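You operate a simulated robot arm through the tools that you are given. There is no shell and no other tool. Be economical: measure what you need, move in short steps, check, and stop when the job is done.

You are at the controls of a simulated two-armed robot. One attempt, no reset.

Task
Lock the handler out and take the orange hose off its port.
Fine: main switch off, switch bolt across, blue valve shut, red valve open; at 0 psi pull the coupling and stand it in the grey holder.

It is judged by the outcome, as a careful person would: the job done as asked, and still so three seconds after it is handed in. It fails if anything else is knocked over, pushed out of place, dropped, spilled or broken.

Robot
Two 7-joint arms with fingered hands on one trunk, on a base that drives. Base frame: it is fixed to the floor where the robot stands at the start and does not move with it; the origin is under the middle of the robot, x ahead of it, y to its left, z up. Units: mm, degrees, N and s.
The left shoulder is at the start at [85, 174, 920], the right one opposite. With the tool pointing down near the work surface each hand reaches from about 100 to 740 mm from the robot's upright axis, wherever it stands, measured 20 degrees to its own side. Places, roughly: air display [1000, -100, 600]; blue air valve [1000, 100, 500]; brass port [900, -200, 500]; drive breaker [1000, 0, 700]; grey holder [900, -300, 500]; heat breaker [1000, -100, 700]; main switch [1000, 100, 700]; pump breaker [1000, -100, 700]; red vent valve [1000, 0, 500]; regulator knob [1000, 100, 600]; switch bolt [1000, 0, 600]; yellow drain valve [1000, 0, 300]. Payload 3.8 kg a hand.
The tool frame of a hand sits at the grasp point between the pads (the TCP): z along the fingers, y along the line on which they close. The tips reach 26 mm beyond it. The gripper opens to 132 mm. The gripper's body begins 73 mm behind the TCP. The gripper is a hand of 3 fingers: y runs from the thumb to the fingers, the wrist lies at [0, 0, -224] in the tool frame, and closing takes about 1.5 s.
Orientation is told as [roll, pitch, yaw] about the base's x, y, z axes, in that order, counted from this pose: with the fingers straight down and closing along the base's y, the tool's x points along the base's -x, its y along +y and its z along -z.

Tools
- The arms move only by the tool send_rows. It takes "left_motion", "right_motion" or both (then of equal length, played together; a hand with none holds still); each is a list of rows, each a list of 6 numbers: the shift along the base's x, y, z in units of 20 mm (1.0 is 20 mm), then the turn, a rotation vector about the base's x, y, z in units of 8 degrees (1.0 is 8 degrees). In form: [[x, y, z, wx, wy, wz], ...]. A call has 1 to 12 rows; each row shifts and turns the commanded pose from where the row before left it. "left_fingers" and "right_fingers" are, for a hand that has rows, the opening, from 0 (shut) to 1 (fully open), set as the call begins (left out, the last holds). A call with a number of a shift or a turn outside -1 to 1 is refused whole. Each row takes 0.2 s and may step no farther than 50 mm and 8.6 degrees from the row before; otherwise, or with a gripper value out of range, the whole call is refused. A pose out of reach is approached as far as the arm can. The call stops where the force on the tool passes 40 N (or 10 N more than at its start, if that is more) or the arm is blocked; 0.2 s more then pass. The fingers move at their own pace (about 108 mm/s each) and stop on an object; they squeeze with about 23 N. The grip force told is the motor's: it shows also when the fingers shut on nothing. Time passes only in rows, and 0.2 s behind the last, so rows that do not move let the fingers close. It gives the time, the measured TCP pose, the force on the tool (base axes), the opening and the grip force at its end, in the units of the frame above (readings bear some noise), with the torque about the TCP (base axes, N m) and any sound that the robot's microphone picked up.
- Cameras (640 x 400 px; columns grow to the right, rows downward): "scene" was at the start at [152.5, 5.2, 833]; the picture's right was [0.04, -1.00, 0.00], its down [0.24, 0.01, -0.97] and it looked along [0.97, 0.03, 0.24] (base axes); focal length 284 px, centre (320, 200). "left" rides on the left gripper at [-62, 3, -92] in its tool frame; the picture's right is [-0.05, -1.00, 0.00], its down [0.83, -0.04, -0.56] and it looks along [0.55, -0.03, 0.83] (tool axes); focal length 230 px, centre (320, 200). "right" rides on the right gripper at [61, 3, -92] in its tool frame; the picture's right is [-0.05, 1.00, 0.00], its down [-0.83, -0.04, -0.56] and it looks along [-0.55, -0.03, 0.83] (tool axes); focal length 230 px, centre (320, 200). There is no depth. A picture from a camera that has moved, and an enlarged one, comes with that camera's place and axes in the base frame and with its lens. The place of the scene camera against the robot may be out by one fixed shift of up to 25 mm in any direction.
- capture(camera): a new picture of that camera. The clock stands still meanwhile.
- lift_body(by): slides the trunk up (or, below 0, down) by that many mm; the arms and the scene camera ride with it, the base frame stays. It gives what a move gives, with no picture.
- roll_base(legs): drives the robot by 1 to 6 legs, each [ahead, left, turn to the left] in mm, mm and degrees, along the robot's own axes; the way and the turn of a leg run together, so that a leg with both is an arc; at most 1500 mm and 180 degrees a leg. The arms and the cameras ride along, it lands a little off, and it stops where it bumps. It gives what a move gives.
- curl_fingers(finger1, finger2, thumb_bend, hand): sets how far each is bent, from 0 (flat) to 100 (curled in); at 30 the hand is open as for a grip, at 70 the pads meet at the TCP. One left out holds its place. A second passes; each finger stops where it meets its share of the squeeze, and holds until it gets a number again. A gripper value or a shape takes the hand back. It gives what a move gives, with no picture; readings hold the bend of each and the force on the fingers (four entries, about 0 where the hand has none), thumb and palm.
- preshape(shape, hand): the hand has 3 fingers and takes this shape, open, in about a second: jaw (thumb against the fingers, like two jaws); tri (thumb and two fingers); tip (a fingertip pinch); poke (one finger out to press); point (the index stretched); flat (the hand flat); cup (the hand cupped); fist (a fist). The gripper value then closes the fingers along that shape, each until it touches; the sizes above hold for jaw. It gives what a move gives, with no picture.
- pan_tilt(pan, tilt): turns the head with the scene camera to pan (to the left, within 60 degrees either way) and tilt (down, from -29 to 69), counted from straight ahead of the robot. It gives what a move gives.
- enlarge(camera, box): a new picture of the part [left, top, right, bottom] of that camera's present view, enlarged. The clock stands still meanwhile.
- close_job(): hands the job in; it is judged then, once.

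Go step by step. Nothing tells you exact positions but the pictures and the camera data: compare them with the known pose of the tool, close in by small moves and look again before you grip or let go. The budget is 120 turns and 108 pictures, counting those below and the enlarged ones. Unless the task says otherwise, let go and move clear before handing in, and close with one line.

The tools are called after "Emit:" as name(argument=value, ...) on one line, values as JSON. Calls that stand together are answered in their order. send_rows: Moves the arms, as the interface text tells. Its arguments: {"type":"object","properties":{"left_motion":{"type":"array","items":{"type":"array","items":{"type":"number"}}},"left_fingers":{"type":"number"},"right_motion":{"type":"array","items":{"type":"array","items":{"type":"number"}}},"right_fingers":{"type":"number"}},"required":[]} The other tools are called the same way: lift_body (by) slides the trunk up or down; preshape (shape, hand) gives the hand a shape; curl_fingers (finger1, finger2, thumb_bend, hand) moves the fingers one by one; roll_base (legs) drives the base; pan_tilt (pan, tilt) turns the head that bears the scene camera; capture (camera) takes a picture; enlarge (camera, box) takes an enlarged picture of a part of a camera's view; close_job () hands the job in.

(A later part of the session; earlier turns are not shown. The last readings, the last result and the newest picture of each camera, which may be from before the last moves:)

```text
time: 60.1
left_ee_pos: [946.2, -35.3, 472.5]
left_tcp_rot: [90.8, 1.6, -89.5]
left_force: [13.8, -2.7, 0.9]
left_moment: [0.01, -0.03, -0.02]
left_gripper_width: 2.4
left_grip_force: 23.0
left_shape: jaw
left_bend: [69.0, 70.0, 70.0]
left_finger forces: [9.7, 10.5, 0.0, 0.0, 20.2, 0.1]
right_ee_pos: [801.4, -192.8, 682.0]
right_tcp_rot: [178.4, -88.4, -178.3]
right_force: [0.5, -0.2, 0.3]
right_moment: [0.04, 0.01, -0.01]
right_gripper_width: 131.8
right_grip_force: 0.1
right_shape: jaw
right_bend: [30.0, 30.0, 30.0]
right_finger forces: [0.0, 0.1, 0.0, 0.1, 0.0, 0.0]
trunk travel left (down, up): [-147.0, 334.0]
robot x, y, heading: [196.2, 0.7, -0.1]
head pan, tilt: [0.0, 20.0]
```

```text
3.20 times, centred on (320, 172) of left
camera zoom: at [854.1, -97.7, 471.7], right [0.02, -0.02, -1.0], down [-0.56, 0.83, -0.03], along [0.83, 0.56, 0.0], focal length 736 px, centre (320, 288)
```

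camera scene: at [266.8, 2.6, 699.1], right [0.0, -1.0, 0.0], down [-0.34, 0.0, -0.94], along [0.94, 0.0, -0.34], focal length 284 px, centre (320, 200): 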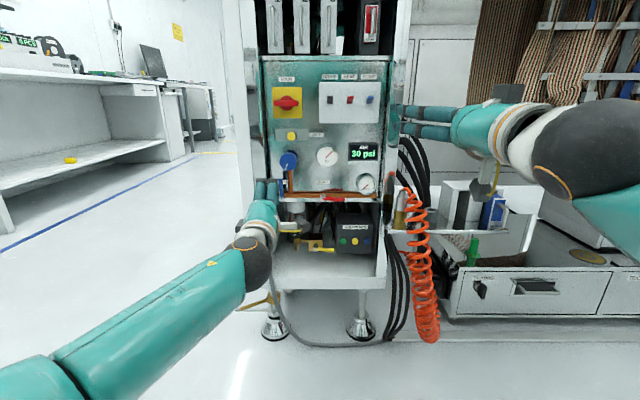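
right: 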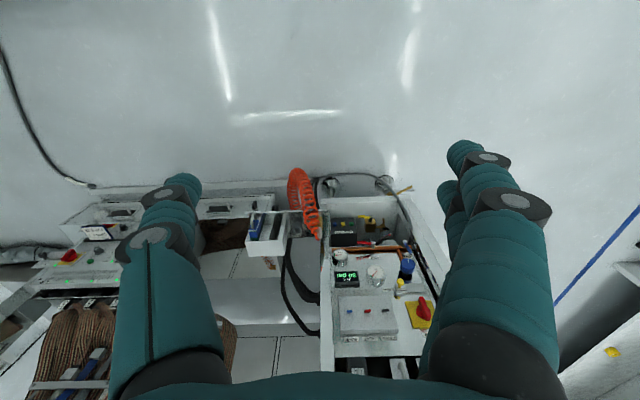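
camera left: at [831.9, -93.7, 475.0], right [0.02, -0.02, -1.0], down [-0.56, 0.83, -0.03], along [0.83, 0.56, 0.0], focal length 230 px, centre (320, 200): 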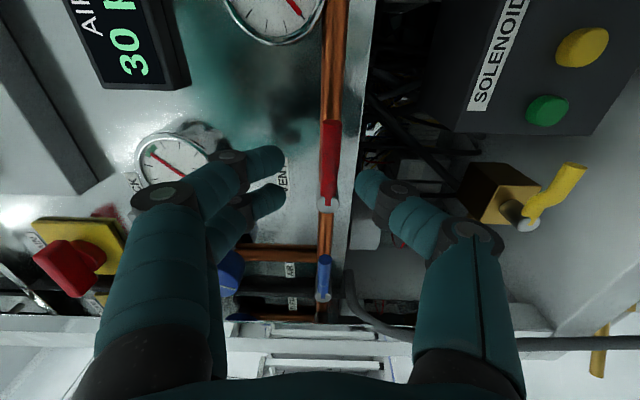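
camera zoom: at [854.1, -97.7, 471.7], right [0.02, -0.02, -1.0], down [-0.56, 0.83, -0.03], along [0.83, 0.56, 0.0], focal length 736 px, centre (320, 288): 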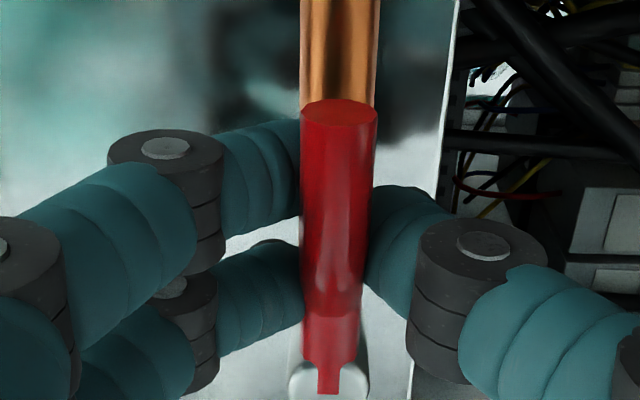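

Solid grip on the red lever. I turn it upward around its pivot; first 24 degrees.

Emit:
send_rows(left_motion=[[0, 0.015, 0.235, -1, 0, 0], [0, 0.05, 0.225, -1, 0, 0], [0, 0.08, 0.22, -1, 0, 0]])

Emit:
capture(camera="left")

```text
time: 60.9
left_ee_pos: [945.2, -32.1, 484.1]
left_tcp_rot: [90.7, -22.5, -89.4]
left_force: [15.6, -0.7, -1.6]
left_moment: [0.0, -0.01, 0.03]
left_gripper_width: 2.3
left_grip_force: 22.8
left_shape: jaw
left_bend: [68.0, 70.0, 70.0]
left_finger forces: [10.1, 10.2, 0.0, 0.1, 21.1, 0.0]
right_ee_pos: [803.4, -192.9, 682.9]
right_tcp_rot: [178.6, -88.3, -178.4]
right_force: [-0.1, -0.5, 0.0]
right_moment: [0.0, -0.02, 0.02]
right_gripper_width: 131.6
right_grip_force: 0.1
right_shape: jaw
right_bend: [30.0, 30.0, 30.0]
right_finger forces: [0.0, 0.1, 0.0, 0.0, 0.0, 0.0]
trunk travel left (down, up): [-147.0, 334.0]
robot x, y, heading: [201.1, -1.7, 0.2]
head pan, tilt: [0.0, 20.0]
```

```text
58 pictures are left
camera left: at [854.0, -89.1, 509.6], right [0.02, -0.43, -0.9], down [-0.56, 0.74, -0.36], along [0.83, 0.51, -0.23], focal length 230 px, centre (320, 200)
```

left: 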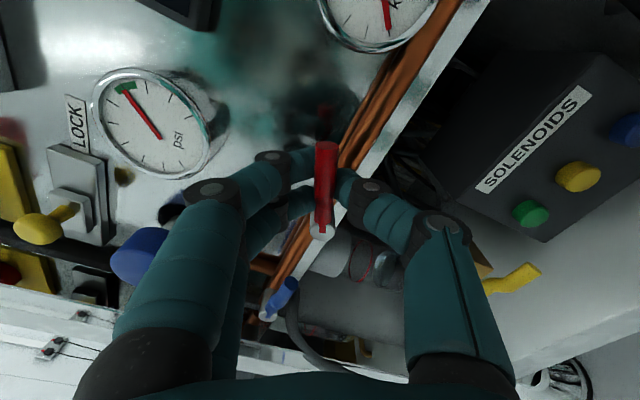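

It turns upward without resistance; I complete the arc.

Emit:
send_rows(left_motion=[[0, 0.11, 0.21, -1, 0, 0], [0, 0.135, 0.185, -1, 0, 0], [0, 0.165, 0.17, -1, 0, 0], [0, 0.185, 0.145, -1, 0, 0], [0, 0.2, 0.115, -1, 0, 0], [0, 0.215, 0.09, -1, 0, 0], [0, 0.23, 0.055, -1, 0, 0], [0, 0.23, 0.025, -1, 0, 0]])

Emit:
capture(camera="left")

Emit:
enlarge(camera="scene", box=[240, 80, 400, 180])

```text
time: 62.7
left_ee_pos: [930.1, 23.1, 499.3]
left_tcp_rot: [87.9, -78.3, -86.8]
left_force: [1.3, -0.1, 0.9]
left_moment: [0.01, -0.02, -0.04]
left_gripper_width: 0.1
left_grip_force: 23.4
left_shape: jaw
left_bend: [72.0, 73.0, 71.0]
left_finger forces: [0.0, 0.0, 0.1, 0.0, 0.0, 0.0]
left hand out of reach, approached as far as the arm can: row 7, 8
right_ee_pos: [802.1, -192.4, 683.7]
right_tcp_rot: [178.5, -88.3, -178.4]
right_force: [0.4, 0.3, 0.3]
right_moment: [-0.01, 0.0, 0.03]
right_gripper_width: 132.1
right_grip_force: 0.0
right_shape: jaw
right_bend: [30.0, 30.0, 30.0]
right_finger forces: [0.1, 0.0, 0.0, 0.0, 0.0, 0.0]
trunk travel left (down, up): [-147.0, 334.0]
robot x, y, heading: [197.1, -0.4, 0.1]
head pan, tilt: [0.0, 20.0]
```

```text
57 pictures are left
camera left: at [837.4, 11.4, 560.4], right [0.02, -0.99, -0.15], down [-0.56, 0.11, -0.82], along [0.83, 0.1, -0.56], focal length 230 px, centre (320, 200)
```

left: 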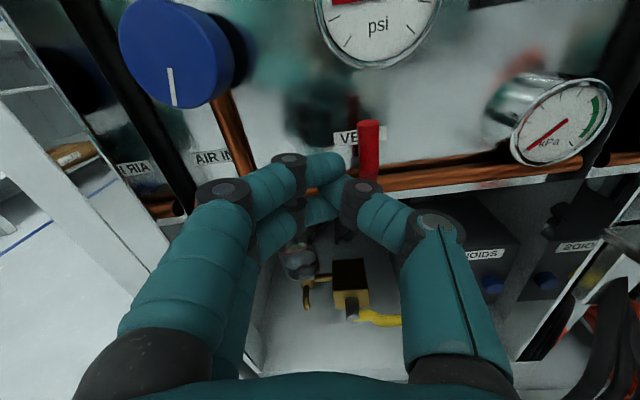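

```text
4.00 times, centred on (320, 130) of scene
camera zoom: at [366.0, 2.9, 699.1], right [0.0, -1.0, 0.0], down [-0.34, 0.0, -0.94], along [0.94, 0.0, -0.34], focal length 1136 px, centre (320, 480)
```

zoom: 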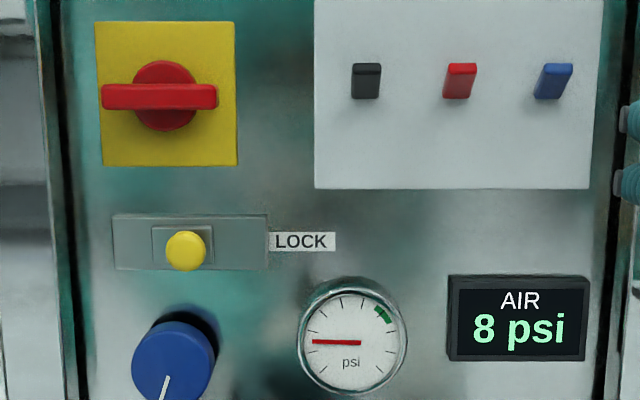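

Pressure is falling (8 psi) and the red lever stands upright. I retract the left hand and check.

Emit:
send_rows(left_motion=[[-1, 0, 0, 0, 0, 0], [-1, 0.2, 0, 0, 0, 0], [-1, 0.5, 0.2, 0, 0, 0], [-1, 0.5, 0.3, 0, 0, 0], [-1, 0.5, 0.3, 0, 0, 0], [-1, 0.5, 0.3, 0, 0, 0]])

Emit:
capture(camera="scene")

Emit:
enlarge(camera="scene", box=[240, 120, 400, 220])

```text
time: 64.1
left_ee_pos: [809.9, 64.9, 521.3]
left_tcp_rot: [87.9, -78.2, -87.0]
left_force: [0.8, -0.7, 0.4]
left_moment: [-0.04, 0.01, 0.02]
left_gripper_width: 0.0
left_grip_force: 22.8
left_shape: jaw
left_bend: [72.0, 73.0, 71.0]
left_finger forces: [0.1, 0.0, 0.0, 0.1, 0.0, 0.0]
right_ee_pos: [802.6, -193.3, 684.2]
right_tcp_rot: [178.6, -88.4, -178.7]
right_force: [-0.3, 0.1, 0.0]
right_moment: [-0.04, -0.01, 0.05]
right_gripper_width: 131.9
right_grip_force: 0.0
right_shape: jaw
right_bend: [30.0, 30.0, 30.0]
right_finger forces: [0.1, 0.0, 0.0, 0.1, 0.0, 0.0]
trunk travel left (down, up): [-147.0, 334.0]
robot x, y, heading: [196.8, -0.7, -0.0]
head pan, tilt: [0.0, 20.0]
```

```text
55 pictures are left
camera scene: at [365.9, 2.7, 699.1], right [0.0, -1.0, 0.0], down [-0.34, 0.0, -0.94], along [0.94, 0.0, -0.34], focal length 284 px, centre (320, 200)
```

scene: 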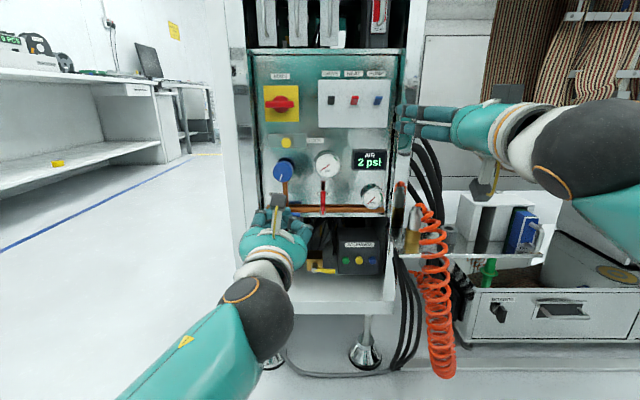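

```text
4.00 times, centred on (320, 170) of scene
camera zoom: at [365.9, 2.7, 699.1], right [0.0, -1.0, 0.0], down [-0.34, 0.0, -0.94], along [0.94, 0.0, -0.34], focal length 1136 px, centre (320, 320)
```

zoom: 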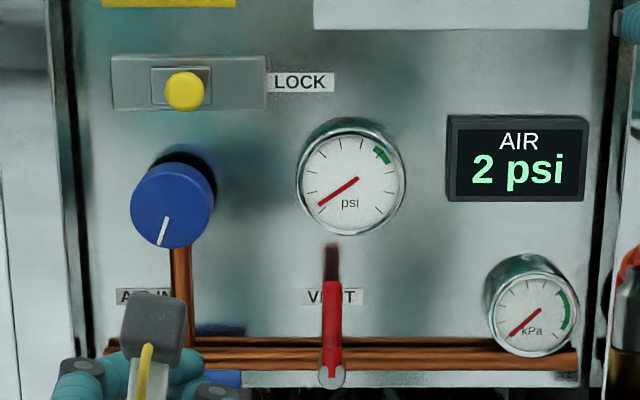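

Vent open, pressure 2 psi and falling. Now I look at the coupling area.

Emit:
pan_tilt(pan=-20, tilt=25)

Emit:
enlarge(camera="scene", box=[200, 90, 440, 240])

Emit:
capture(camera="right")

```text
time: 64.9
left_ee_pos: [810.5, 64.5, 519.9]
left_tcp_rot: [87.8, -78.3, -86.8]
left_force: [0.4, 0.2, -0.3]
left_moment: [0.03, -0.06, -0.03]
left_gripper_width: 0.2
left_grip_force: 23.2
left_shape: jaw
left_bend: [72.0, 73.0, 71.0]
left_finger forces: [0.0, 0.0, 0.0, 0.0, 0.1, 0.0]
right_ee_pos: [801.0, -192.7, 684.1]
right_tcp_rot: [178.8, -88.3, -178.7]
right_force: [-0.1, -0.5, -0.1]
right_moment: [0.03, -0.01, 0.01]
right_gripper_width: 132.1
right_grip_force: 0.0
right_shape: jaw
right_bend: [30.0, 30.0, 30.0]
right_finger forces: [0.0, 0.1, 0.1, 0.1, 0.0, 0.0]
trunk travel left (down, up): [-147.0, 334.0]
robot x, y, heading: [199.6, 4.0, -0.3]
head pan, tilt: [-20.0, 25.0]
```

```text
2.67 times, centred on (320, 165) of scene
camera zoom: at [359.5, -28.8, 691.0], right [-0.34, -0.94, 0.0], down [-0.4, 0.14, -0.91], along [0.85, -0.31, -0.42], focal length 758 px, centre (320, 293)
```

zoom: 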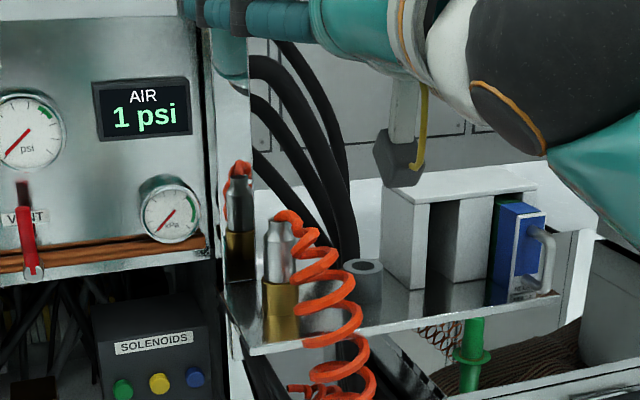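

```text
52 pictures are left
camera right: at [711.4, -189.8, 618.9], right [0.0, 1.0, 0.05], down [-0.58, -0.04, 0.81], along [0.82, -0.03, 0.58], focal length 230 px, centre (320, 200)
```

right: 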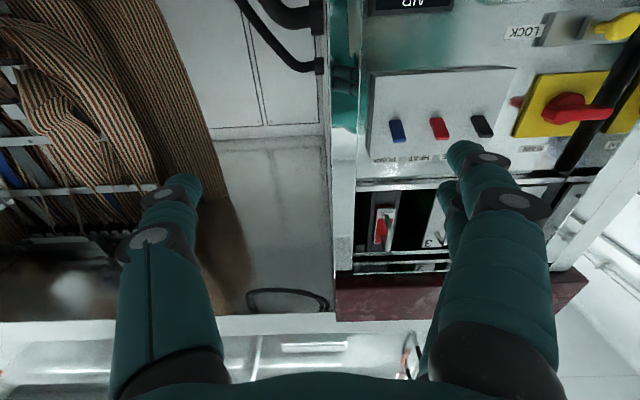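

0 psi is nearly reached. From combined views I place the coupling axis at about [890,-187], silver body z≈467–519, holder at about [912,-270] with top z≈465. I pitch the right hand to 45° forward-down for the grasp and take a look.

Emit:
send_rows(right_motion=[[-0.5, 0, 0, 0, 0.9, 0], [-0.5, 0, -0.4, 0, 0.9, 0], [0, 0, -0.6, 0, 0.9, 0], [0, 0, -0.6, 0, 0.9, 0], [0, 0, -0.6, 0, 0.9, 0], [0, 0.15, -0.6, 0, 0.9, 0]], right_fingers=0.6)

Emit:
capture(camera="right")

Emit:
capture(camera="scene")

```text
time: 66.3
left_ee_pos: [809.0, 64.2, 521.0]
left_tcp_rot: [87.8, -78.3, -86.9]
left_force: [0.2, 0.5, 0.6]
left_moment: [0.0, -0.03, -0.03]
left_gripper_width: 0.0
left_grip_force: 22.6
left_shape: jaw
left_bend: [72.0, 73.0, 71.0]
left_finger forces: [0.1, 0.0, 0.0, 0.0, 0.0, 0.0]
right_ee_pos: [781.6, -190.9, 628.1]
right_tcp_rot: [0.2, -48.3, 0.0]
right_force: [0.2, -1.4, -0.3]
right_moment: [0.0, 0.04, -0.02]
right_gripper_width: 79.8
right_grip_force: 0.1
right_shape: jaw
right_bend: [71.0, 71.0, 71.0]
right_finger forces: [0.0, 0.1, 0.0, 0.1, 0.0, 0.0]
trunk travel left (down, up): [-147.0, 334.0]
robot x, y, heading: [196.5, 1.1, 0.1]
head pan, tilt: [-20.0, 25.0]
```

```text
51 pictures are left
camera right: at [671.5, -187.1, 642.8], right [0.03, 1.0, 0.04], down [0.14, -0.04, 0.99], along [0.99, -0.03, -0.14], focal length 230 px, centre (320, 200)
```

right: 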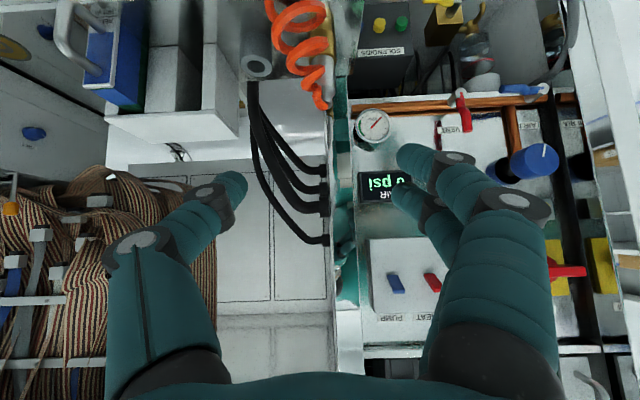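

```text
50 pictures are left
camera scene: at [359.5, -28.8, 691.0], right [-0.34, -0.94, 0.0], down [-0.4, 0.14, -0.91], along [0.85, -0.31, -0.42], focal length 284 px, centre (320, 200)
```

scene: 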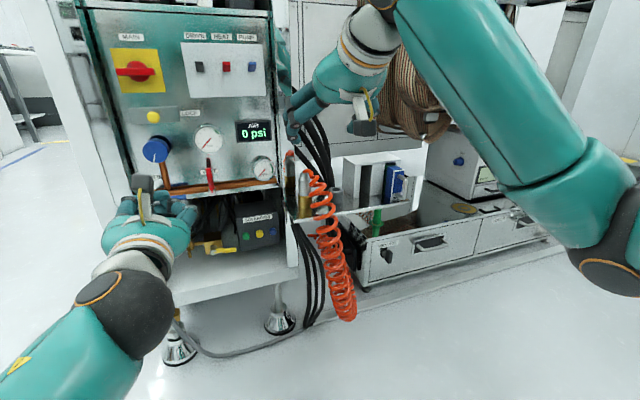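

Emit:
enlarge(camera="right", box=[220, 0, 400, 112])

Emit:
enlarge(camera="scene", box=[270, 140, 390, 215])

```text
3.56 times, centred on (310, 56) of right
camera zoom: at [671.5, -187.1, 642.8], right [0.03, 1.0, 0.04], down [0.14, -0.04, 0.99], along [0.99, -0.03, -0.14], focal length 818 px, centre (356, 712)
```

zoom: 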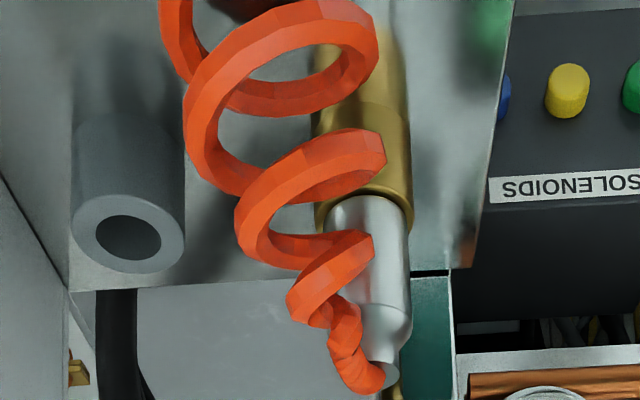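

```text
5.33 times, centred on (330, 178) of scene
camera zoom: at [359.5, -28.8, 691.0], right [-0.34, -0.94, 0.0], down [-0.4, 0.14, -0.91], along [0.85, -0.31, -0.42], focal length 1515 px, centre (267, 320)
```

zoom: 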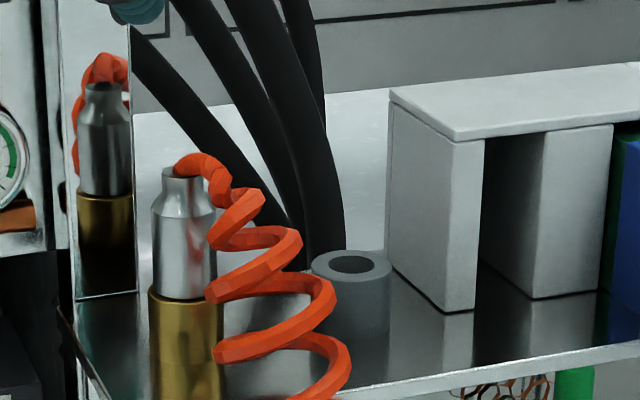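

0 psi confirmed. The coil hangs in front of the coupling and the cabinet's side wall is close on its left, so I'll grasp from above with the fingers closing fore-and-aft. I turn the right hand straight down with yaw +90 at a safe height.

Emit:
send_rows(right_motion=[[0, 0, 0.5, 0, 1, 0], [0, 0, 0.5, 0, 1, 0], [0, 0, 0.5, 0, 1, 0], [0, 0, 0.5, 0, 1, 0], [0, 0, 0.2, 0, 1, 0], [0, 0, 0, 0, 1, 0]])

Emit:
send_rows(right_motion=[[0, 0, 0, 0, 0, 1], [0, 0, 0, 0, 0, 1], [0, 0, 0, 0, 0, 1], [0, 0, 0, 0, 0, 1], [0, 0, 0, 0, 0, 1], [0.2, 0, 0, 0, 0, 1], [0.2, 0, 0, 0, 0, 1], [0.2, 0, 0, 0, 0, 1], [0.2, 0, 0, 0, 0, 1], [0.2, 0, 0, 0, 0, 1]])

Emit:
capture(camera="right")

Emit:
capture(camera="scene")

```text
time: 67.7
left_ee_pos: [809.5, 65.4, 520.9]
left_tcp_rot: [87.7, -78.4, -86.7]
left_force: [0.2, -0.9, 0.2]
left_moment: [0.0, -0.01, 0.02]
left_gripper_width: 0.0
left_grip_force: 22.6
left_shape: jaw
left_bend: [72.0, 73.0, 71.0]
left_finger forces: [0.1, 0.1, 0.0, 0.0, 0.0, 0.0]
right_ee_pos: [782.8, -190.4, 672.0]
right_tcp_rot: [0.2, -0.3, -0.2]
right_force: [0.4, -0.6, 0.8]
right_moment: [-0.01, 0.01, 0.0]
right_gripper_width: 79.7
right_grip_force: 0.0
right_shape: jaw
right_bend: [71.0, 71.0, 71.0]
right_finger forces: [0.2, 0.1, 0.0, 0.0, 0.0, 0.0]
trunk travel left (down, up): [-147.0, 334.0]
robot x, y, heading: [196.4, -1.7, 0.3]
head pan, tilt: [-20.0, 25.0]
```

```text
time: 69.9
left_ee_pos: [809.6, 64.4, 521.3]
left_tcp_rot: [87.8, -78.2, -86.9]
left_force: [-0.2, -0.2, 0.5]
left_moment: [-0.01, 0.02, 0.01]
left_gripper_width: 0.0
left_grip_force: 23.0
left_shape: jaw
left_bend: [72.0, 73.0, 71.0]
left_finger forces: [0.1, 0.0, 0.1, 0.0, 0.0, 0.1]
right_ee_pos: [802.0, -190.6, 671.9]
right_tcp_rot: [0.1, -0.4, 80.2]
right_force: [1.3, 0.0, -0.1]
right_moment: [0.0, -0.01, 0.03]
right_gripper_width: 79.7
right_grip_force: 0.1
right_shape: jaw
right_bend: [71.0, 71.0, 71.0]
right_finger forces: [0.1, 0.0, 0.0, 0.0, 0.0, 0.1]
trunk travel left (down, up): [-147.0, 334.0]
robot x, y, heading: [199.6, -0.0, 0.2]
head pan, tilt: [-20.0, 25.0]
```

```text
47 pictures are left
camera right: at [788.3, -250.5, 762.5], right [-0.97, 0.22, 0.0], down [0.18, 0.81, 0.56], along [0.12, 0.55, -0.83], focal length 230 px, centre (320, 200)
```

right: 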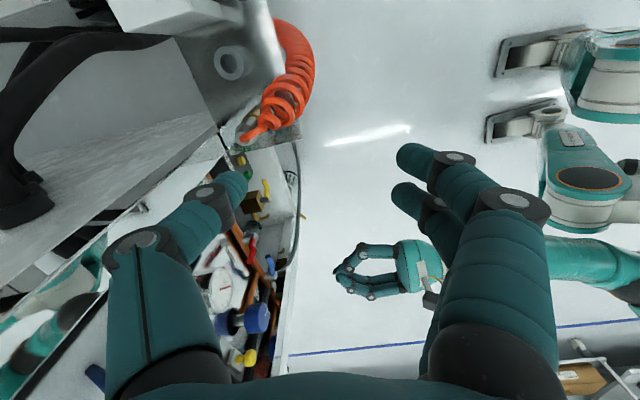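

```text
46 pictures are left
camera scene: at [359.5, -28.9, 691.0], right [-0.34, -0.94, 0.0], down [-0.4, 0.14, -0.91], along [0.85, -0.31, -0.42], focal length 284 px, centre (320, 200)
```

scene: 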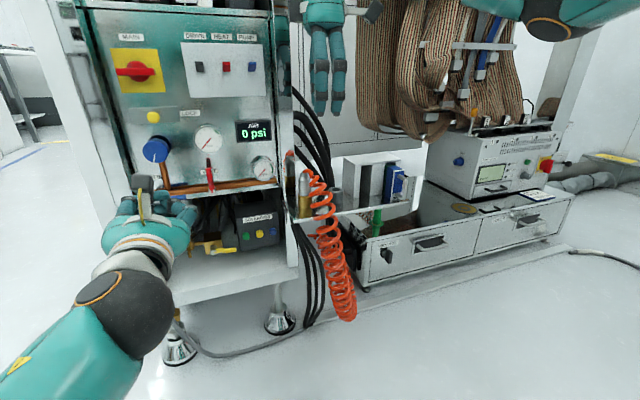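

Emit:
enlarge(camera="right", box=[180, 20, 340, 170])

```text
2.67 times, centred on (260, 95) of right
camera zoom: at [788.3, -250.5, 762.5], right [-0.97, 0.22, 0.0], down [0.18, 0.81, 0.56], along [0.12, 0.55, -0.83], focal length 614 px, centre (480, 480)
```

zoom: 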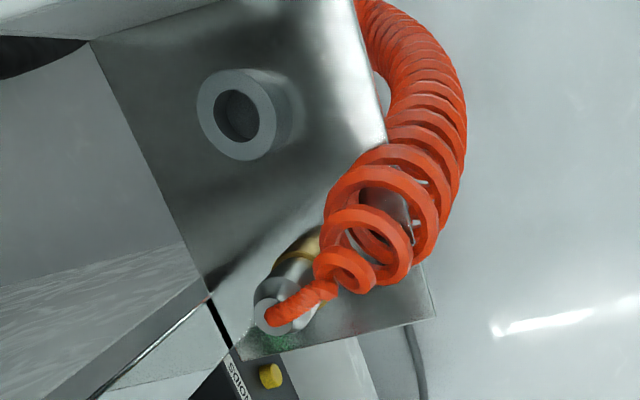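

The hose leaves the coupling toward the front, and the mirror-like face is a post behind it (x≈954), so gripping along y from straight above is clear. Coupling axis [886,-187], holder [886,-255]. I return yaw to 0 and hover above.

Emit:
send_rows(right_motion=[[0, 0, 0, 0, 0, -1], [0, 0, 0, 0, 0, -1], [0, 0, 0, 0, 0, -1], [0, 0, 0, 0, 0, -1], [0, 0, 0, 0, 0, -1], [0, 0, 0, 0, 0, -1], [0, 0, 0, 0, 0, -1], [0, 0, 0, 0, 0, -1], [0, 0, 0, 0, 0, -1], [0, 0, 0, 0, 0, -1]], right_fingers=0.5)

Emit:
send_rows(right_motion=[[0.9, 0, -0.5, 0, 0, 0], [0.9, 0.1, -0.5, 0, 0, 0], [0.9, 0.1, -0.5, 0, 0, 0], [0.9, 0, -0.5, 0, 0, 0], [0.6, 0, -0.5, 0, 0, 0]])

Emit:
capture(camera="right")

Emit:
enlarge(camera="scene", box=[230, 80, 390, 220])

```text
time: 72.1
left_ee_pos: [809.5, 65.2, 521.8]
left_tcp_rot: [87.7, -78.2, -86.7]
left_force: [0.6, -0.1, 0.0]
left_moment: [0.03, 0.04, -0.02]
left_gripper_width: 0.1
left_grip_force: 22.9
left_shape: jaw
left_bend: [72.0, 73.0, 71.0]
left_finger forces: [0.0, 0.1, 0.0, 0.0, 0.0, 0.0]
right_ee_pos: [801.9, -191.4, 671.8]
right_tcp_rot: [0.1, -0.5, -0.1]
right_force: [-0.2, -0.1, 0.8]
right_moment: [-0.02, -0.01, 0.04]
right_gripper_width: 66.8
right_grip_force: 0.0
right_shape: jaw
right_bend: [73.0, 73.0, 70.0]
right_finger forces: [0.1, 0.0, 0.1, 0.1, 0.0, 0.0]
trunk travel left (down, up): [-147.0, 334.0]
robot x, y, heading: [197.9, -2.1, -0.1]
head pan, tilt: [-20.0, 25.0]
```

```text
time: 73.3
left_ee_pos: [810.4, 63.8, 521.1]
left_tcp_rot: [87.6, -78.2, -86.8]
left_force: [0.6, 0.3, 0.6]
left_moment: [0.0, -0.02, 0.0]
left_gripper_width: 0.1
left_grip_force: 23.0
left_shape: jaw
left_bend: [72.0, 73.0, 71.0]
left_finger forces: [0.0, 0.1, 0.0, 0.0, 0.0, 0.1]
right_ee_pos: [885.4, -185.4, 620.8]
right_tcp_rot: [0.1, -0.5, 0.0]
right_force: [-0.4, -0.3, -1.2]
right_moment: [0.0, 0.01, 0.01]
right_gripper_width: 66.7
right_grip_force: 0.2
right_shape: jaw
right_bend: [73.0, 73.0, 70.0]
right_finger forces: [0.0, 0.0, 0.0, 0.1, 0.0, 0.0]
trunk travel left (down, up): [-147.0, 334.0]
robot x, y, heading: [199.3, -0.3, 0.2]
head pan, tilt: [-20.0, 25.0]
```

```text
44 pictures are left
camera right: at [823.2, -182.6, 711.9], right [0.05, 1.0, 0.0], down [0.83, -0.04, 0.56], along [0.56, -0.03, -0.83], focal length 230 px, centre (320, 200)
```

right: 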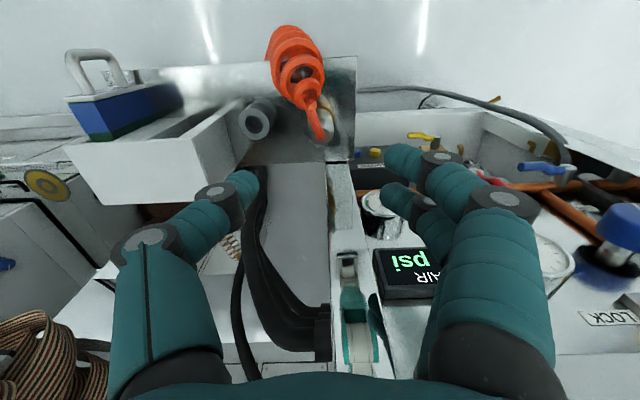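

```text
2.86 times, centred on (310, 150) of scene
camera zoom: at [359.5, -28.9, 691.0], right [-0.34, -0.94, 0.0], down [-0.4, 0.14, -0.91], along [0.85, -0.31, -0.42], focal length 812 px, centre (349, 343)
```

zoom: 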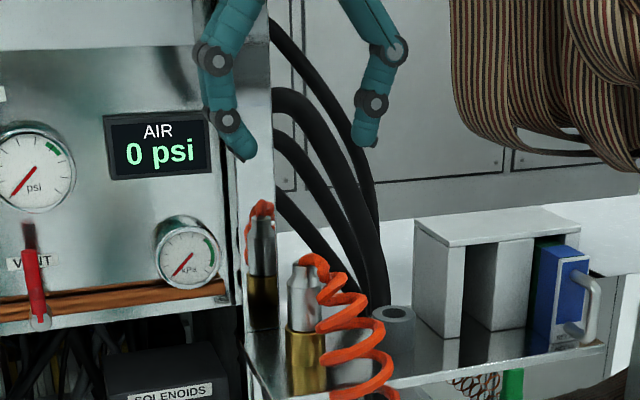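

Aligned within a few mm. I descend in two stages.

Emit:
send_rows(right_motion=[[0, 0, -1, 0, 0, 0], [0, 0, -1, 0, 0, 0], [0, 0, -1, 0, 0, 0], [0, 0, -0.8, 0, 0, 0]])

Emit:
capture(camera="right")

Emit:
enlarge(camera="scene", box=[250, 120, 370, 220])

```text
time: 74.3
left_ee_pos: [808.8, 64.7, 522.2]
left_tcp_rot: [87.7, -78.3, -86.8]
left_force: [-0.2, -0.1, 0.4]
left_moment: [-0.04, 0.0, 0.0]
left_gripper_width: 0.0
left_grip_force: 23.1
left_shape: jaw
left_bend: [72.0, 73.0, 71.0]
left_finger forces: [0.0, 0.0, 0.0, 0.0, 0.0, 0.0]
right_ee_pos: [887.8, -185.4, 545.8]
right_tcp_rot: [0.1, -0.6, 0.0]
right_force: [-0.2, 0.3, -0.2]
right_moment: [-0.01, -0.01, 0.04]
right_gripper_width: 66.5
right_grip_force: 0.1
right_shape: jaw
right_bend: [73.0, 73.0, 70.0]
right_finger forces: [0.0, 0.0, 0.0, 0.1, 0.0, 0.1]
trunk travel left (down, up): [-147.0, 334.0]
robot x, y, heading: [196.6, -4.3, 0.1]
head pan, tilt: [-20.0, 25.0]
```

```text
42 pictures are left
camera right: at [824.4, -182.1, 637.2], right [0.05, 1.0, 0.0], down [0.83, -0.04, 0.56], along [0.56, -0.03, -0.83], focal length 230 px, centre (320, 200)
```

right: 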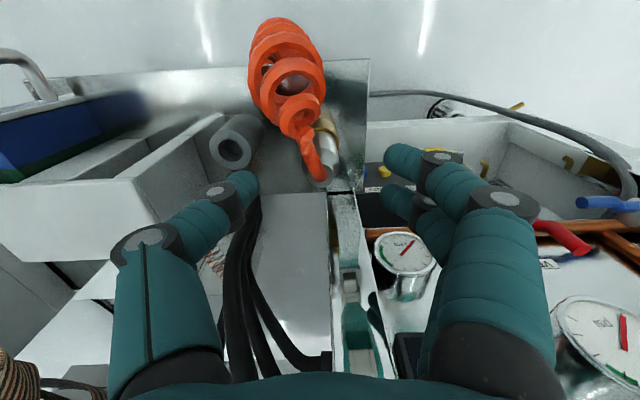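

```text
4.00 times, centred on (310, 170) of scene
camera zoom: at [359.5, -28.9, 691.0], right [-0.34, -0.94, 0.0], down [-0.4, 0.14, -0.91], along [0.85, -0.31, -0.42], focal length 1136 px, centre (360, 320)
```

zoom: 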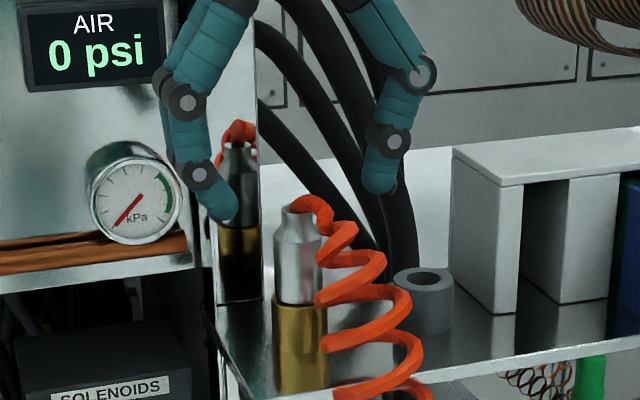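

Emit:
send_rows(right_motion=[[0.05, 0.1, -0.9, 0, 0, 0], [0, 0, -0.8, 0, 0, 0], [0, 0, -0.75, 0, 0, 0]])

Emit:
send_rows(right_motion=[[0, 0, 0, 0, 0, 0], [0, 0, 0, 0, 0, 0], [0, 0, 0, 0, 0, 0], [0, 0, 0, 0, 0, 0], [0, 0, 0, 0, 0, 0], [0, 0, 0, 0, 0, 0]], right_fingers=0)

Emit:
enlarge(camera="scene", box=[250, 120, 370, 220])

Emit:
capture(camera="right")

```text
time: 75.1
left_ee_pos: [810.3, 63.7, 520.9]
left_tcp_rot: [87.7, -78.3, -86.8]
left_force: [-0.1, -0.1, 0.2]
left_moment: [0.02, -0.02, 0.01]
left_gripper_width: 0.0
left_grip_force: 22.9
left_shape: jaw
left_bend: [72.0, 73.0, 71.0]
left_finger forces: [0.1, 0.0, 0.0, 0.0, 0.1, 0.1]
right_ee_pos: [886.9, -183.2, 496.8]
right_tcp_rot: [0.2, -0.5, 0.0]
right_force: [0.5, -0.1, -0.4]
right_moment: [0.01, -0.02, 0.01]
right_gripper_width: 66.6
right_grip_force: 0.0
right_shape: jaw
right_bend: [73.0, 73.0, 70.0]
right_finger forces: [0.1, 0.1, 0.0, 0.1, 0.0, 0.0]
trunk travel left (down, up): [-147.0, 334.0]
robot x, y, heading: [202.7, 0.4, 0.1]
head pan, tilt: [-20.0, 25.0]
```

```text
time: 76.5
left_ee_pos: [809.8, 63.8, 521.1]
left_tcp_rot: [87.7, -78.4, -86.8]
left_force: [0.9, -0.7, -1.0]
left_moment: [0.03, -0.03, -0.02]
left_gripper_width: 0.0
left_grip_force: 23.4
left_shape: jaw
left_bend: [72.0, 73.0, 71.0]
left_finger forces: [0.1, 0.0, 0.0, 0.1, 0.1, 0.0]
right_ee_pos: [885.6, -183.9, 496.3]
right_tcp_rot: [0.1, -0.4, 0.1]
right_force: [-1.6, -0.3, -2.4]
right_moment: [0.01, 0.07, -0.06]
right_gripper_width: 14.5
right_grip_force: 23.3
right_shape: jaw
right_bend: [71.0, 72.0, 70.0]
right_finger forces: [8.9, 10.9, 0.0, 0.1, 20.1, 0.0]
trunk travel left (down, up): [-147.0, 334.0]
robot x, y, heading: [196.1, 0.3, 0.2]
head pan, tilt: [-20.0, 25.0]
```

```text
4.00 times, centred on (310, 170) of scene
camera zoom: at [359.5, -28.9, 691.0], right [-0.34, -0.94, 0.0], down [-0.4, 0.14, -0.91], along [0.85, -0.31, -0.42], focal length 1136 px, centre (360, 320)
```

zoom: 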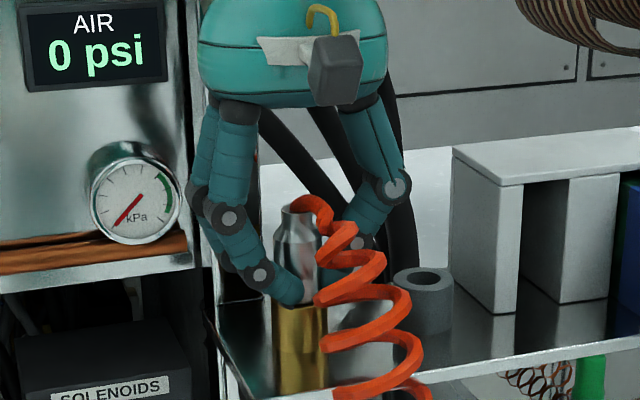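

```text
39 pictures are left
camera right: at [824.1, -181.1, 587.9], right [0.05, 1.0, 0.0], down [0.83, -0.04, 0.56], along [0.56, -0.03, -0.83], focal length 230 px, centre (320, 200)
```

right: 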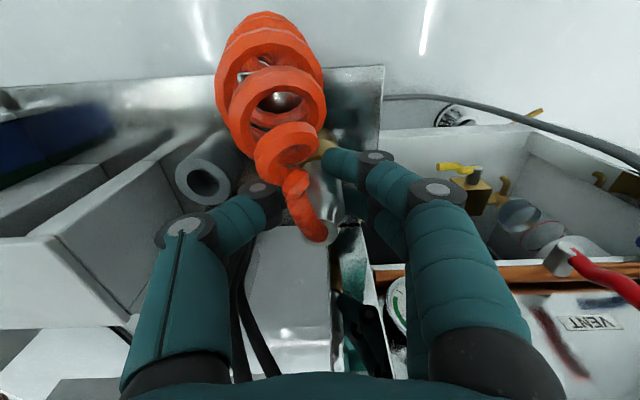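

Grip is firm and balanced low on the silver body. I pull straight up gently.

Emit:
send_rows(right_motion=[[0, 0, 0.3, 0, 0, 0], [0, 0, 0.4, 0, 0, 0], [0, 0, 0.5, 0, 0, 0], [0, 0, 0.5, 0, 0, 0]])

Emit:
enlarge(camera="scene", box=[250, 120, 370, 220])

```text
time: 77.5
left_ee_pos: [809.7, 64.5, 520.6]
left_tcp_rot: [87.7, -78.2, -86.7]
left_force: [0.0, -1.2, 0.0]
left_moment: [0.01, -0.01, 0.0]
left_gripper_width: 0.1
left_grip_force: 23.0
left_shape: jaw
left_bend: [72.0, 73.0, 71.0]
left_finger forces: [0.0, 0.0, 0.0, 0.0, 0.0, 0.0]
right_ee_pos: [885.8, -183.6, 530.1]
right_tcp_rot: [0.1, -0.4, -0.1]
right_force: [0.3, -0.5, -0.5]
right_moment: [0.0, -0.01, 0.02]
right_gripper_width: 14.1
right_grip_force: 23.1
right_shape: jaw
right_bend: [71.0, 72.0, 70.0]
right_finger forces: [8.9, 11.4, 0.0, 0.0, 19.4, 0.0]
trunk travel left (down, up): [-147.0, 334.0]
robot x, y, heading: [199.8, 0.0, 0.1]
head pan, tilt: [-20.0, 25.0]
heard: snap
```

```text
4.00 times, centred on (310, 170) of scene
camera zoom: at [359.5, -28.9, 691.0], right [-0.34, -0.94, 0.0], down [-0.4, 0.14, -0.91], along [0.85, -0.31, -0.42], focal length 1136 px, centre (360, 320)
```

zoom: 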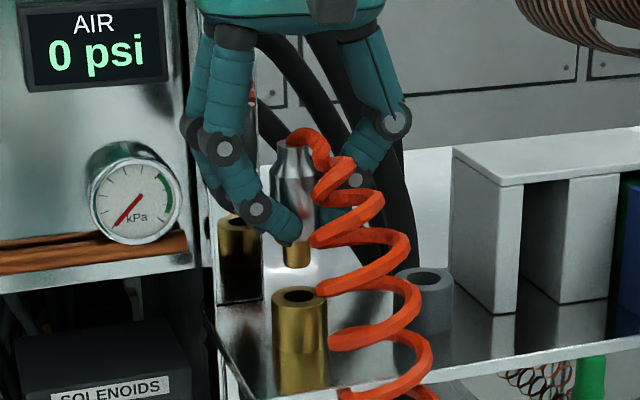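

The coupling snapped off cleanly at 0 psi. I lift further and move over the holder, then check the alignment.

Emit:
send_rows(right_motion=[[0, 0, 0.8, 0, 0, 0], [0, 0, 0.8, 0, 0, 0], [0, -0.5, 0, 0, 0, 0], [0, -0.7, 0, 0, 0, 0], [0, -0.7, 0, 0, 0, 0], [0, -0.7, 0, 0, 0, 0], [0, -0.7, 0, 0, 0, 0], [0, 0, 0, 0, 0, 0]])

Emit:
enlarge(camera="scene", box=[260, 110, 400, 227])

Emit:
capture(camera="right")

```text
time: 79.3
left_ee_pos: [810.3, 64.3, 520.7]
left_tcp_rot: [87.7, -78.4, -86.7]
left_force: [0.4, -0.6, 0.3]
left_moment: [-0.01, 0.0, -0.01]
left_gripper_width: 0.1
left_grip_force: 22.8
left_shape: jaw
left_bend: [72.0, 73.0, 71.0]
left_finger forces: [0.0, 0.0, 0.0, 0.0, 0.0, 0.1]
right_ee_pos: [887.4, -250.5, 563.3]
right_tcp_rot: [0.1, -0.5, 0.1]
right_force: [0.0, 0.3, -1.3]
right_moment: [0.01, -0.02, -0.02]
right_gripper_width: 14.3
right_grip_force: 22.9
right_shape: jaw
right_bend: [71.0, 72.0, 70.0]
right_finger forces: [8.7, 11.4, 0.1, 0.0, 19.3, 0.0]
trunk travel left (down, up): [-147.0, 334.0]
robot x, y, heading: [199.5, 2.6, 0.3]
head pan, tilt: [-20.0, 25.0]
```

```text
3.42 times, centred on (330, 168) of scene
camera zoom: at [359.5, -28.9, 691.0], right [-0.34, -0.94, 0.0], down [-0.4, 0.14, -0.91], along [0.85, -0.31, -0.42], focal length 971 px, centre (286, 308)
```

zoom: 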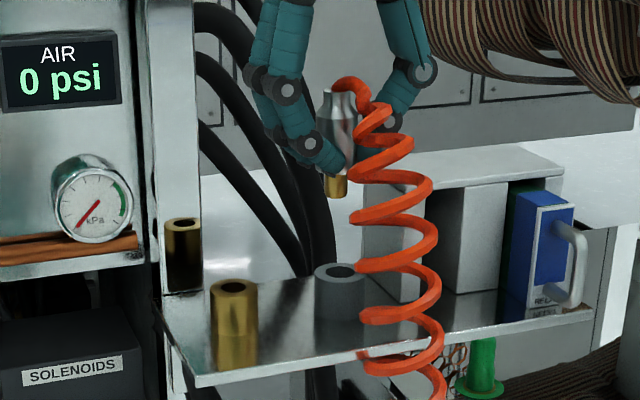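

```text
36 pictures are left
camera right: at [824.4, -247.1, 654.4], right [0.05, 1.0, 0.0], down [0.83, -0.04, 0.56], along [0.56, -0.03, -0.83], focal length 230 px, centre (320, 200)
```

right: 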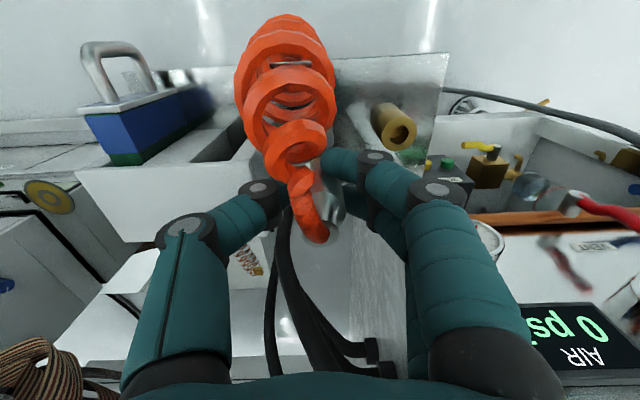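

Port and holder tops match in height (~z 467); comparing the plug with the hole in the scene view the hand needs ~4 mm more to -y. I adjust and lower to just above the holder.

Emit:
send_rows(right_motion=[[0, -0.2, 0, 0, 0, 0], [0, 0, -0.6, 0, 0, 0], [0, 0, -0.6, 0, 0, 0], [0, 0, -0.5, 0, 0, 0]])

Emit:
enlarge(camera="scene", box=[310, 140, 390, 200])

Emit:
enlarge(camera="right", box=[240, 100, 400, 250])

Emit:
capture(camera="left")

```text
time: 80.3
left_ee_pos: [810.0, 64.2, 520.7]
left_tcp_rot: [87.7, -78.3, -86.9]
left_force: [-0.1, 0.7, -0.3]
left_moment: [0.0, -0.01, 0.0]
left_gripper_width: 0.0
left_grip_force: 23.2
left_shape: jaw
left_bend: [72.0, 73.0, 71.0]
left_finger forces: [0.1, 0.0, 0.0, 0.1, 0.0, 0.1]
right_ee_pos: [886.0, -254.7, 527.4]
right_tcp_rot: [0.1, -0.5, 0.0]
right_force: [0.1, -0.3, -0.7]
right_moment: [0.03, 0.02, 0.02]
right_gripper_width: 14.1
right_grip_force: 23.0
right_shape: jaw
right_bend: [71.0, 72.0, 70.0]
right_finger forces: [8.8, 11.5, 0.0, 0.1, 19.4, 0.0]
trunk travel left (down, up): [-147.0, 334.0]
robot x, y, heading: [202.9, -5.5, 0.4]
head pan, tilt: [-20.0, 25.0]
```

```text
6.67 times, centred on (350, 170) of scene
camera zoom: at [359.5, -28.9, 691.0], right [-0.34, -0.94, 0.0], down [-0.4, 0.14, -0.91], along [0.85, -0.31, -0.42], focal length 1894 px, centre (120, 400)
```

zoom: 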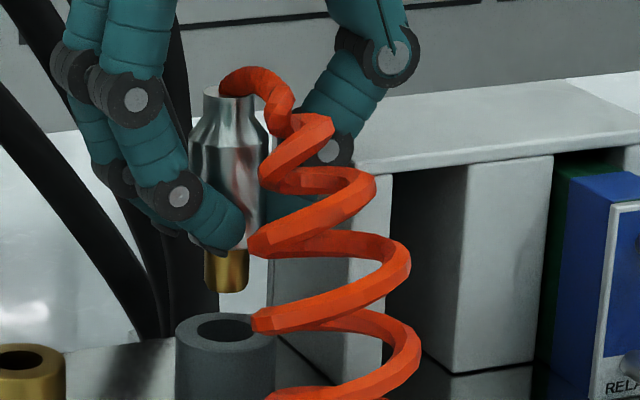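

```text
2.67 times, centred on (320, 175) of right
camera zoom: at [824.7, -251.2, 618.8], right [0.05, 1.0, 0.0], down [0.83, -0.04, 0.56], along [0.56, -0.03, -0.83], focal length 614 px, centre (320, 267)
```

zoom: 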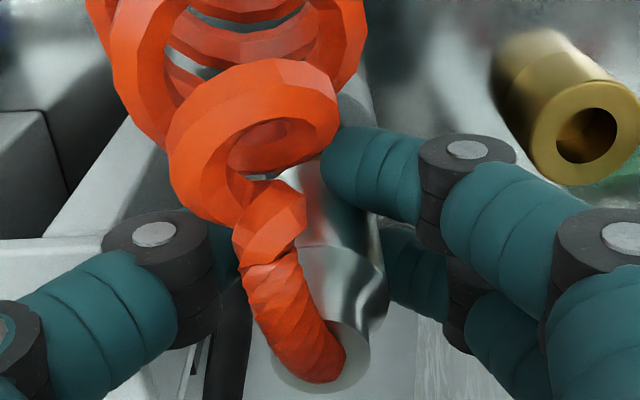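

```text
33 pictures are left
camera left: at [717.9, 53.4, 582.3], right [0.02, -0.99, -0.15], down [-0.56, 0.12, -0.82], along [0.83, 0.1, -0.56], focal length 230 px, centre (320, 200)
```

left: 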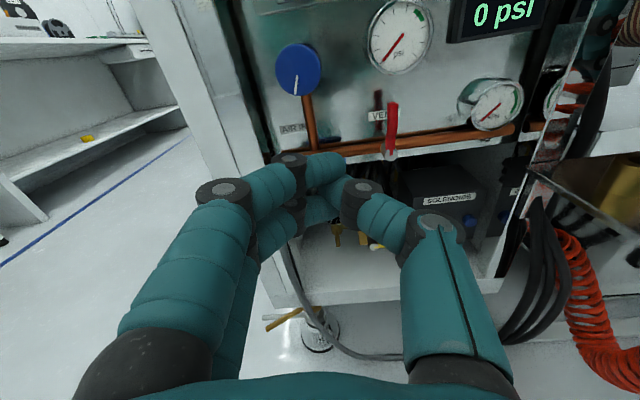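

Plug and hole line up within about a millimetre. I lower it in gently.

Emit:
send_rows(right_motion=[[0, -0.03, -0.3, 0, 0, 0], [0, 0, -0.3, 0, 0, 0], [0, 0, -0.3, 0, 0, 0], [0, 0, -0.2, 0, 0, 0], [0, 0, 0, 0, 0, 0]])

Emit:
enlarge(camera="scene", box=[310, 140, 390, 200])

```text
time: 81.5
left_ee_pos: [809.5, 66.0, 522.4]
left_tcp_rot: [88.3, -78.4, -87.4]
left_force: [0.2, 0.2, 0.3]
left_moment: [0.02, 0.0, 0.01]
left_gripper_width: 0.0
left_grip_force: 23.7
left_shape: jaw
left_bend: [72.0, 73.0, 71.0]
left_finger forces: [0.0, 0.0, 0.0, 0.0, 0.1, 0.0]
right_ee_pos: [888.7, -251.9, 513.3]
right_tcp_rot: [0.2, -1.1, 0.2]
right_force: [1.9, 17.2, 26.9]
right_moment: [-1.34, 0.01, 0.07]
right_gripper_width: 13.5
right_grip_force: 22.3
right_shape: jaw
right_bend: [71.0, 71.0, 70.0]
right_finger forces: [12.0, 15.3, 0.1, 0.0, 54.2, 0.0]
trunk travel left (down, up): [-147.0, 334.0]
robot x, y, heading: [201.6, 0.6, 0.1]
head pan, tilt: [-20.0, 25.0]
```

```text
6.67 times, centred on (350, 170) of scene
camera zoom: at [358.2, -27.4, 691.6], right [-0.34, -0.94, 0.0], down [-0.4, 0.14, -0.91], along [0.85, -0.31, -0.42], focal length 1894 px, centre (120, 400)
```

zoom: 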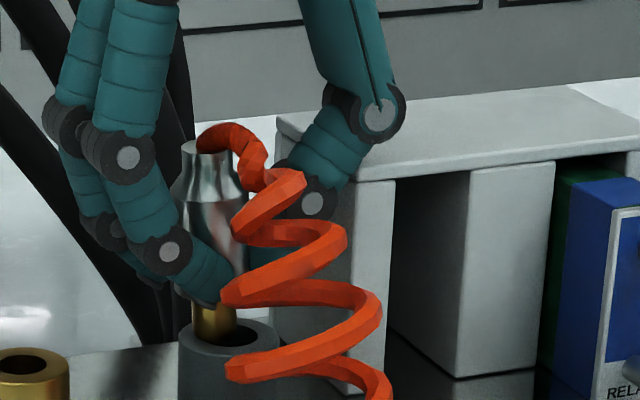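

Contact came early: the thumb reads 54 N and the hand was pushed to +y, so something beside the thumb may be in the way. I lift back slightly and look.

Emit:
send_rows(right_motion=[[0, 0, 0.5, 0, 0, 0], [0, 0, 0.5, 0, 0, 0], [0, 0, 0, 0, 0, 0]])

Emit:
capture(camera="right")

Emit:
enlarge(camera="scene", box=[290, 110, 410, 200])

```text
time: 82.3
left_ee_pos: [810.5, 63.7, 519.7]
left_tcp_rot: [87.6, -78.3, -86.8]
left_force: [0.4, 0.5, 0.8]
left_moment: [-0.01, 0.04, 0.0]
left_gripper_width: 0.1
left_grip_force: 23.4
left_shape: jaw
left_bend: [72.0, 73.0, 71.0]
left_finger forces: [0.1, 0.0, 0.1, 0.0, 0.0, 0.1]
right_ee_pos: [885.2, -256.4, 526.1]
right_tcp_rot: [-0.1, -0.3, -0.2]
right_force: [0.1, -0.2, -0.3]
right_moment: [-0.02, -0.01, -0.01]
right_gripper_width: 13.6
right_grip_force: 22.9
right_shape: jaw
right_bend: [71.0, 71.0, 70.0]
right_finger forces: [11.1, 13.0, 0.1, 0.0, 20.1, 0.1]
trunk travel left (down, up): [-147.0, 334.0]
robot x, y, heading: [195.3, 1.0, 0.1]
head pan, tilt: [-20.0, 25.0]
```

```text
31 pictures are left
camera right: at [823.5, -253.3, 617.4], right [0.06, 1.0, 0.0], down [0.83, -0.05, 0.56], along [0.56, -0.03, -0.83], focal length 230 px, centre (320, 200)
```

right: 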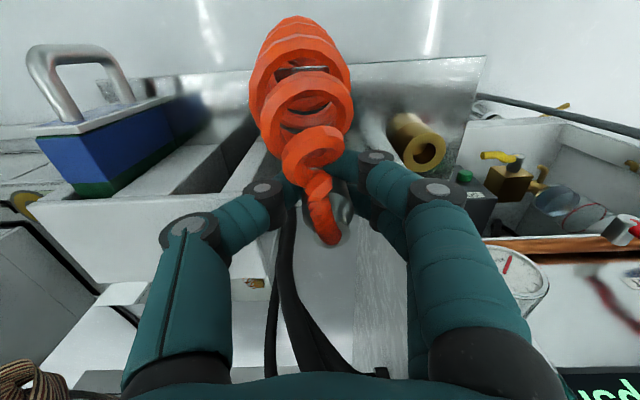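

```text
4.44 times, centred on (350, 155) of scene
camera zoom: at [359.4, -29.1, 690.9], right [-0.34, -0.94, 0.0], down [-0.4, 0.14, -0.91], along [0.85, -0.31, -0.42], focal length 1263 px, centre (187, 400)
```

zoom: 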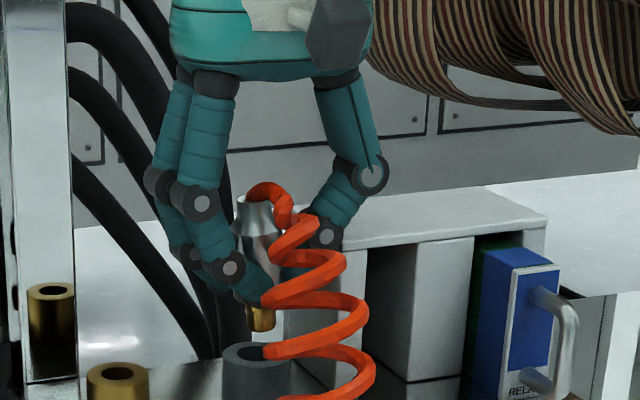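

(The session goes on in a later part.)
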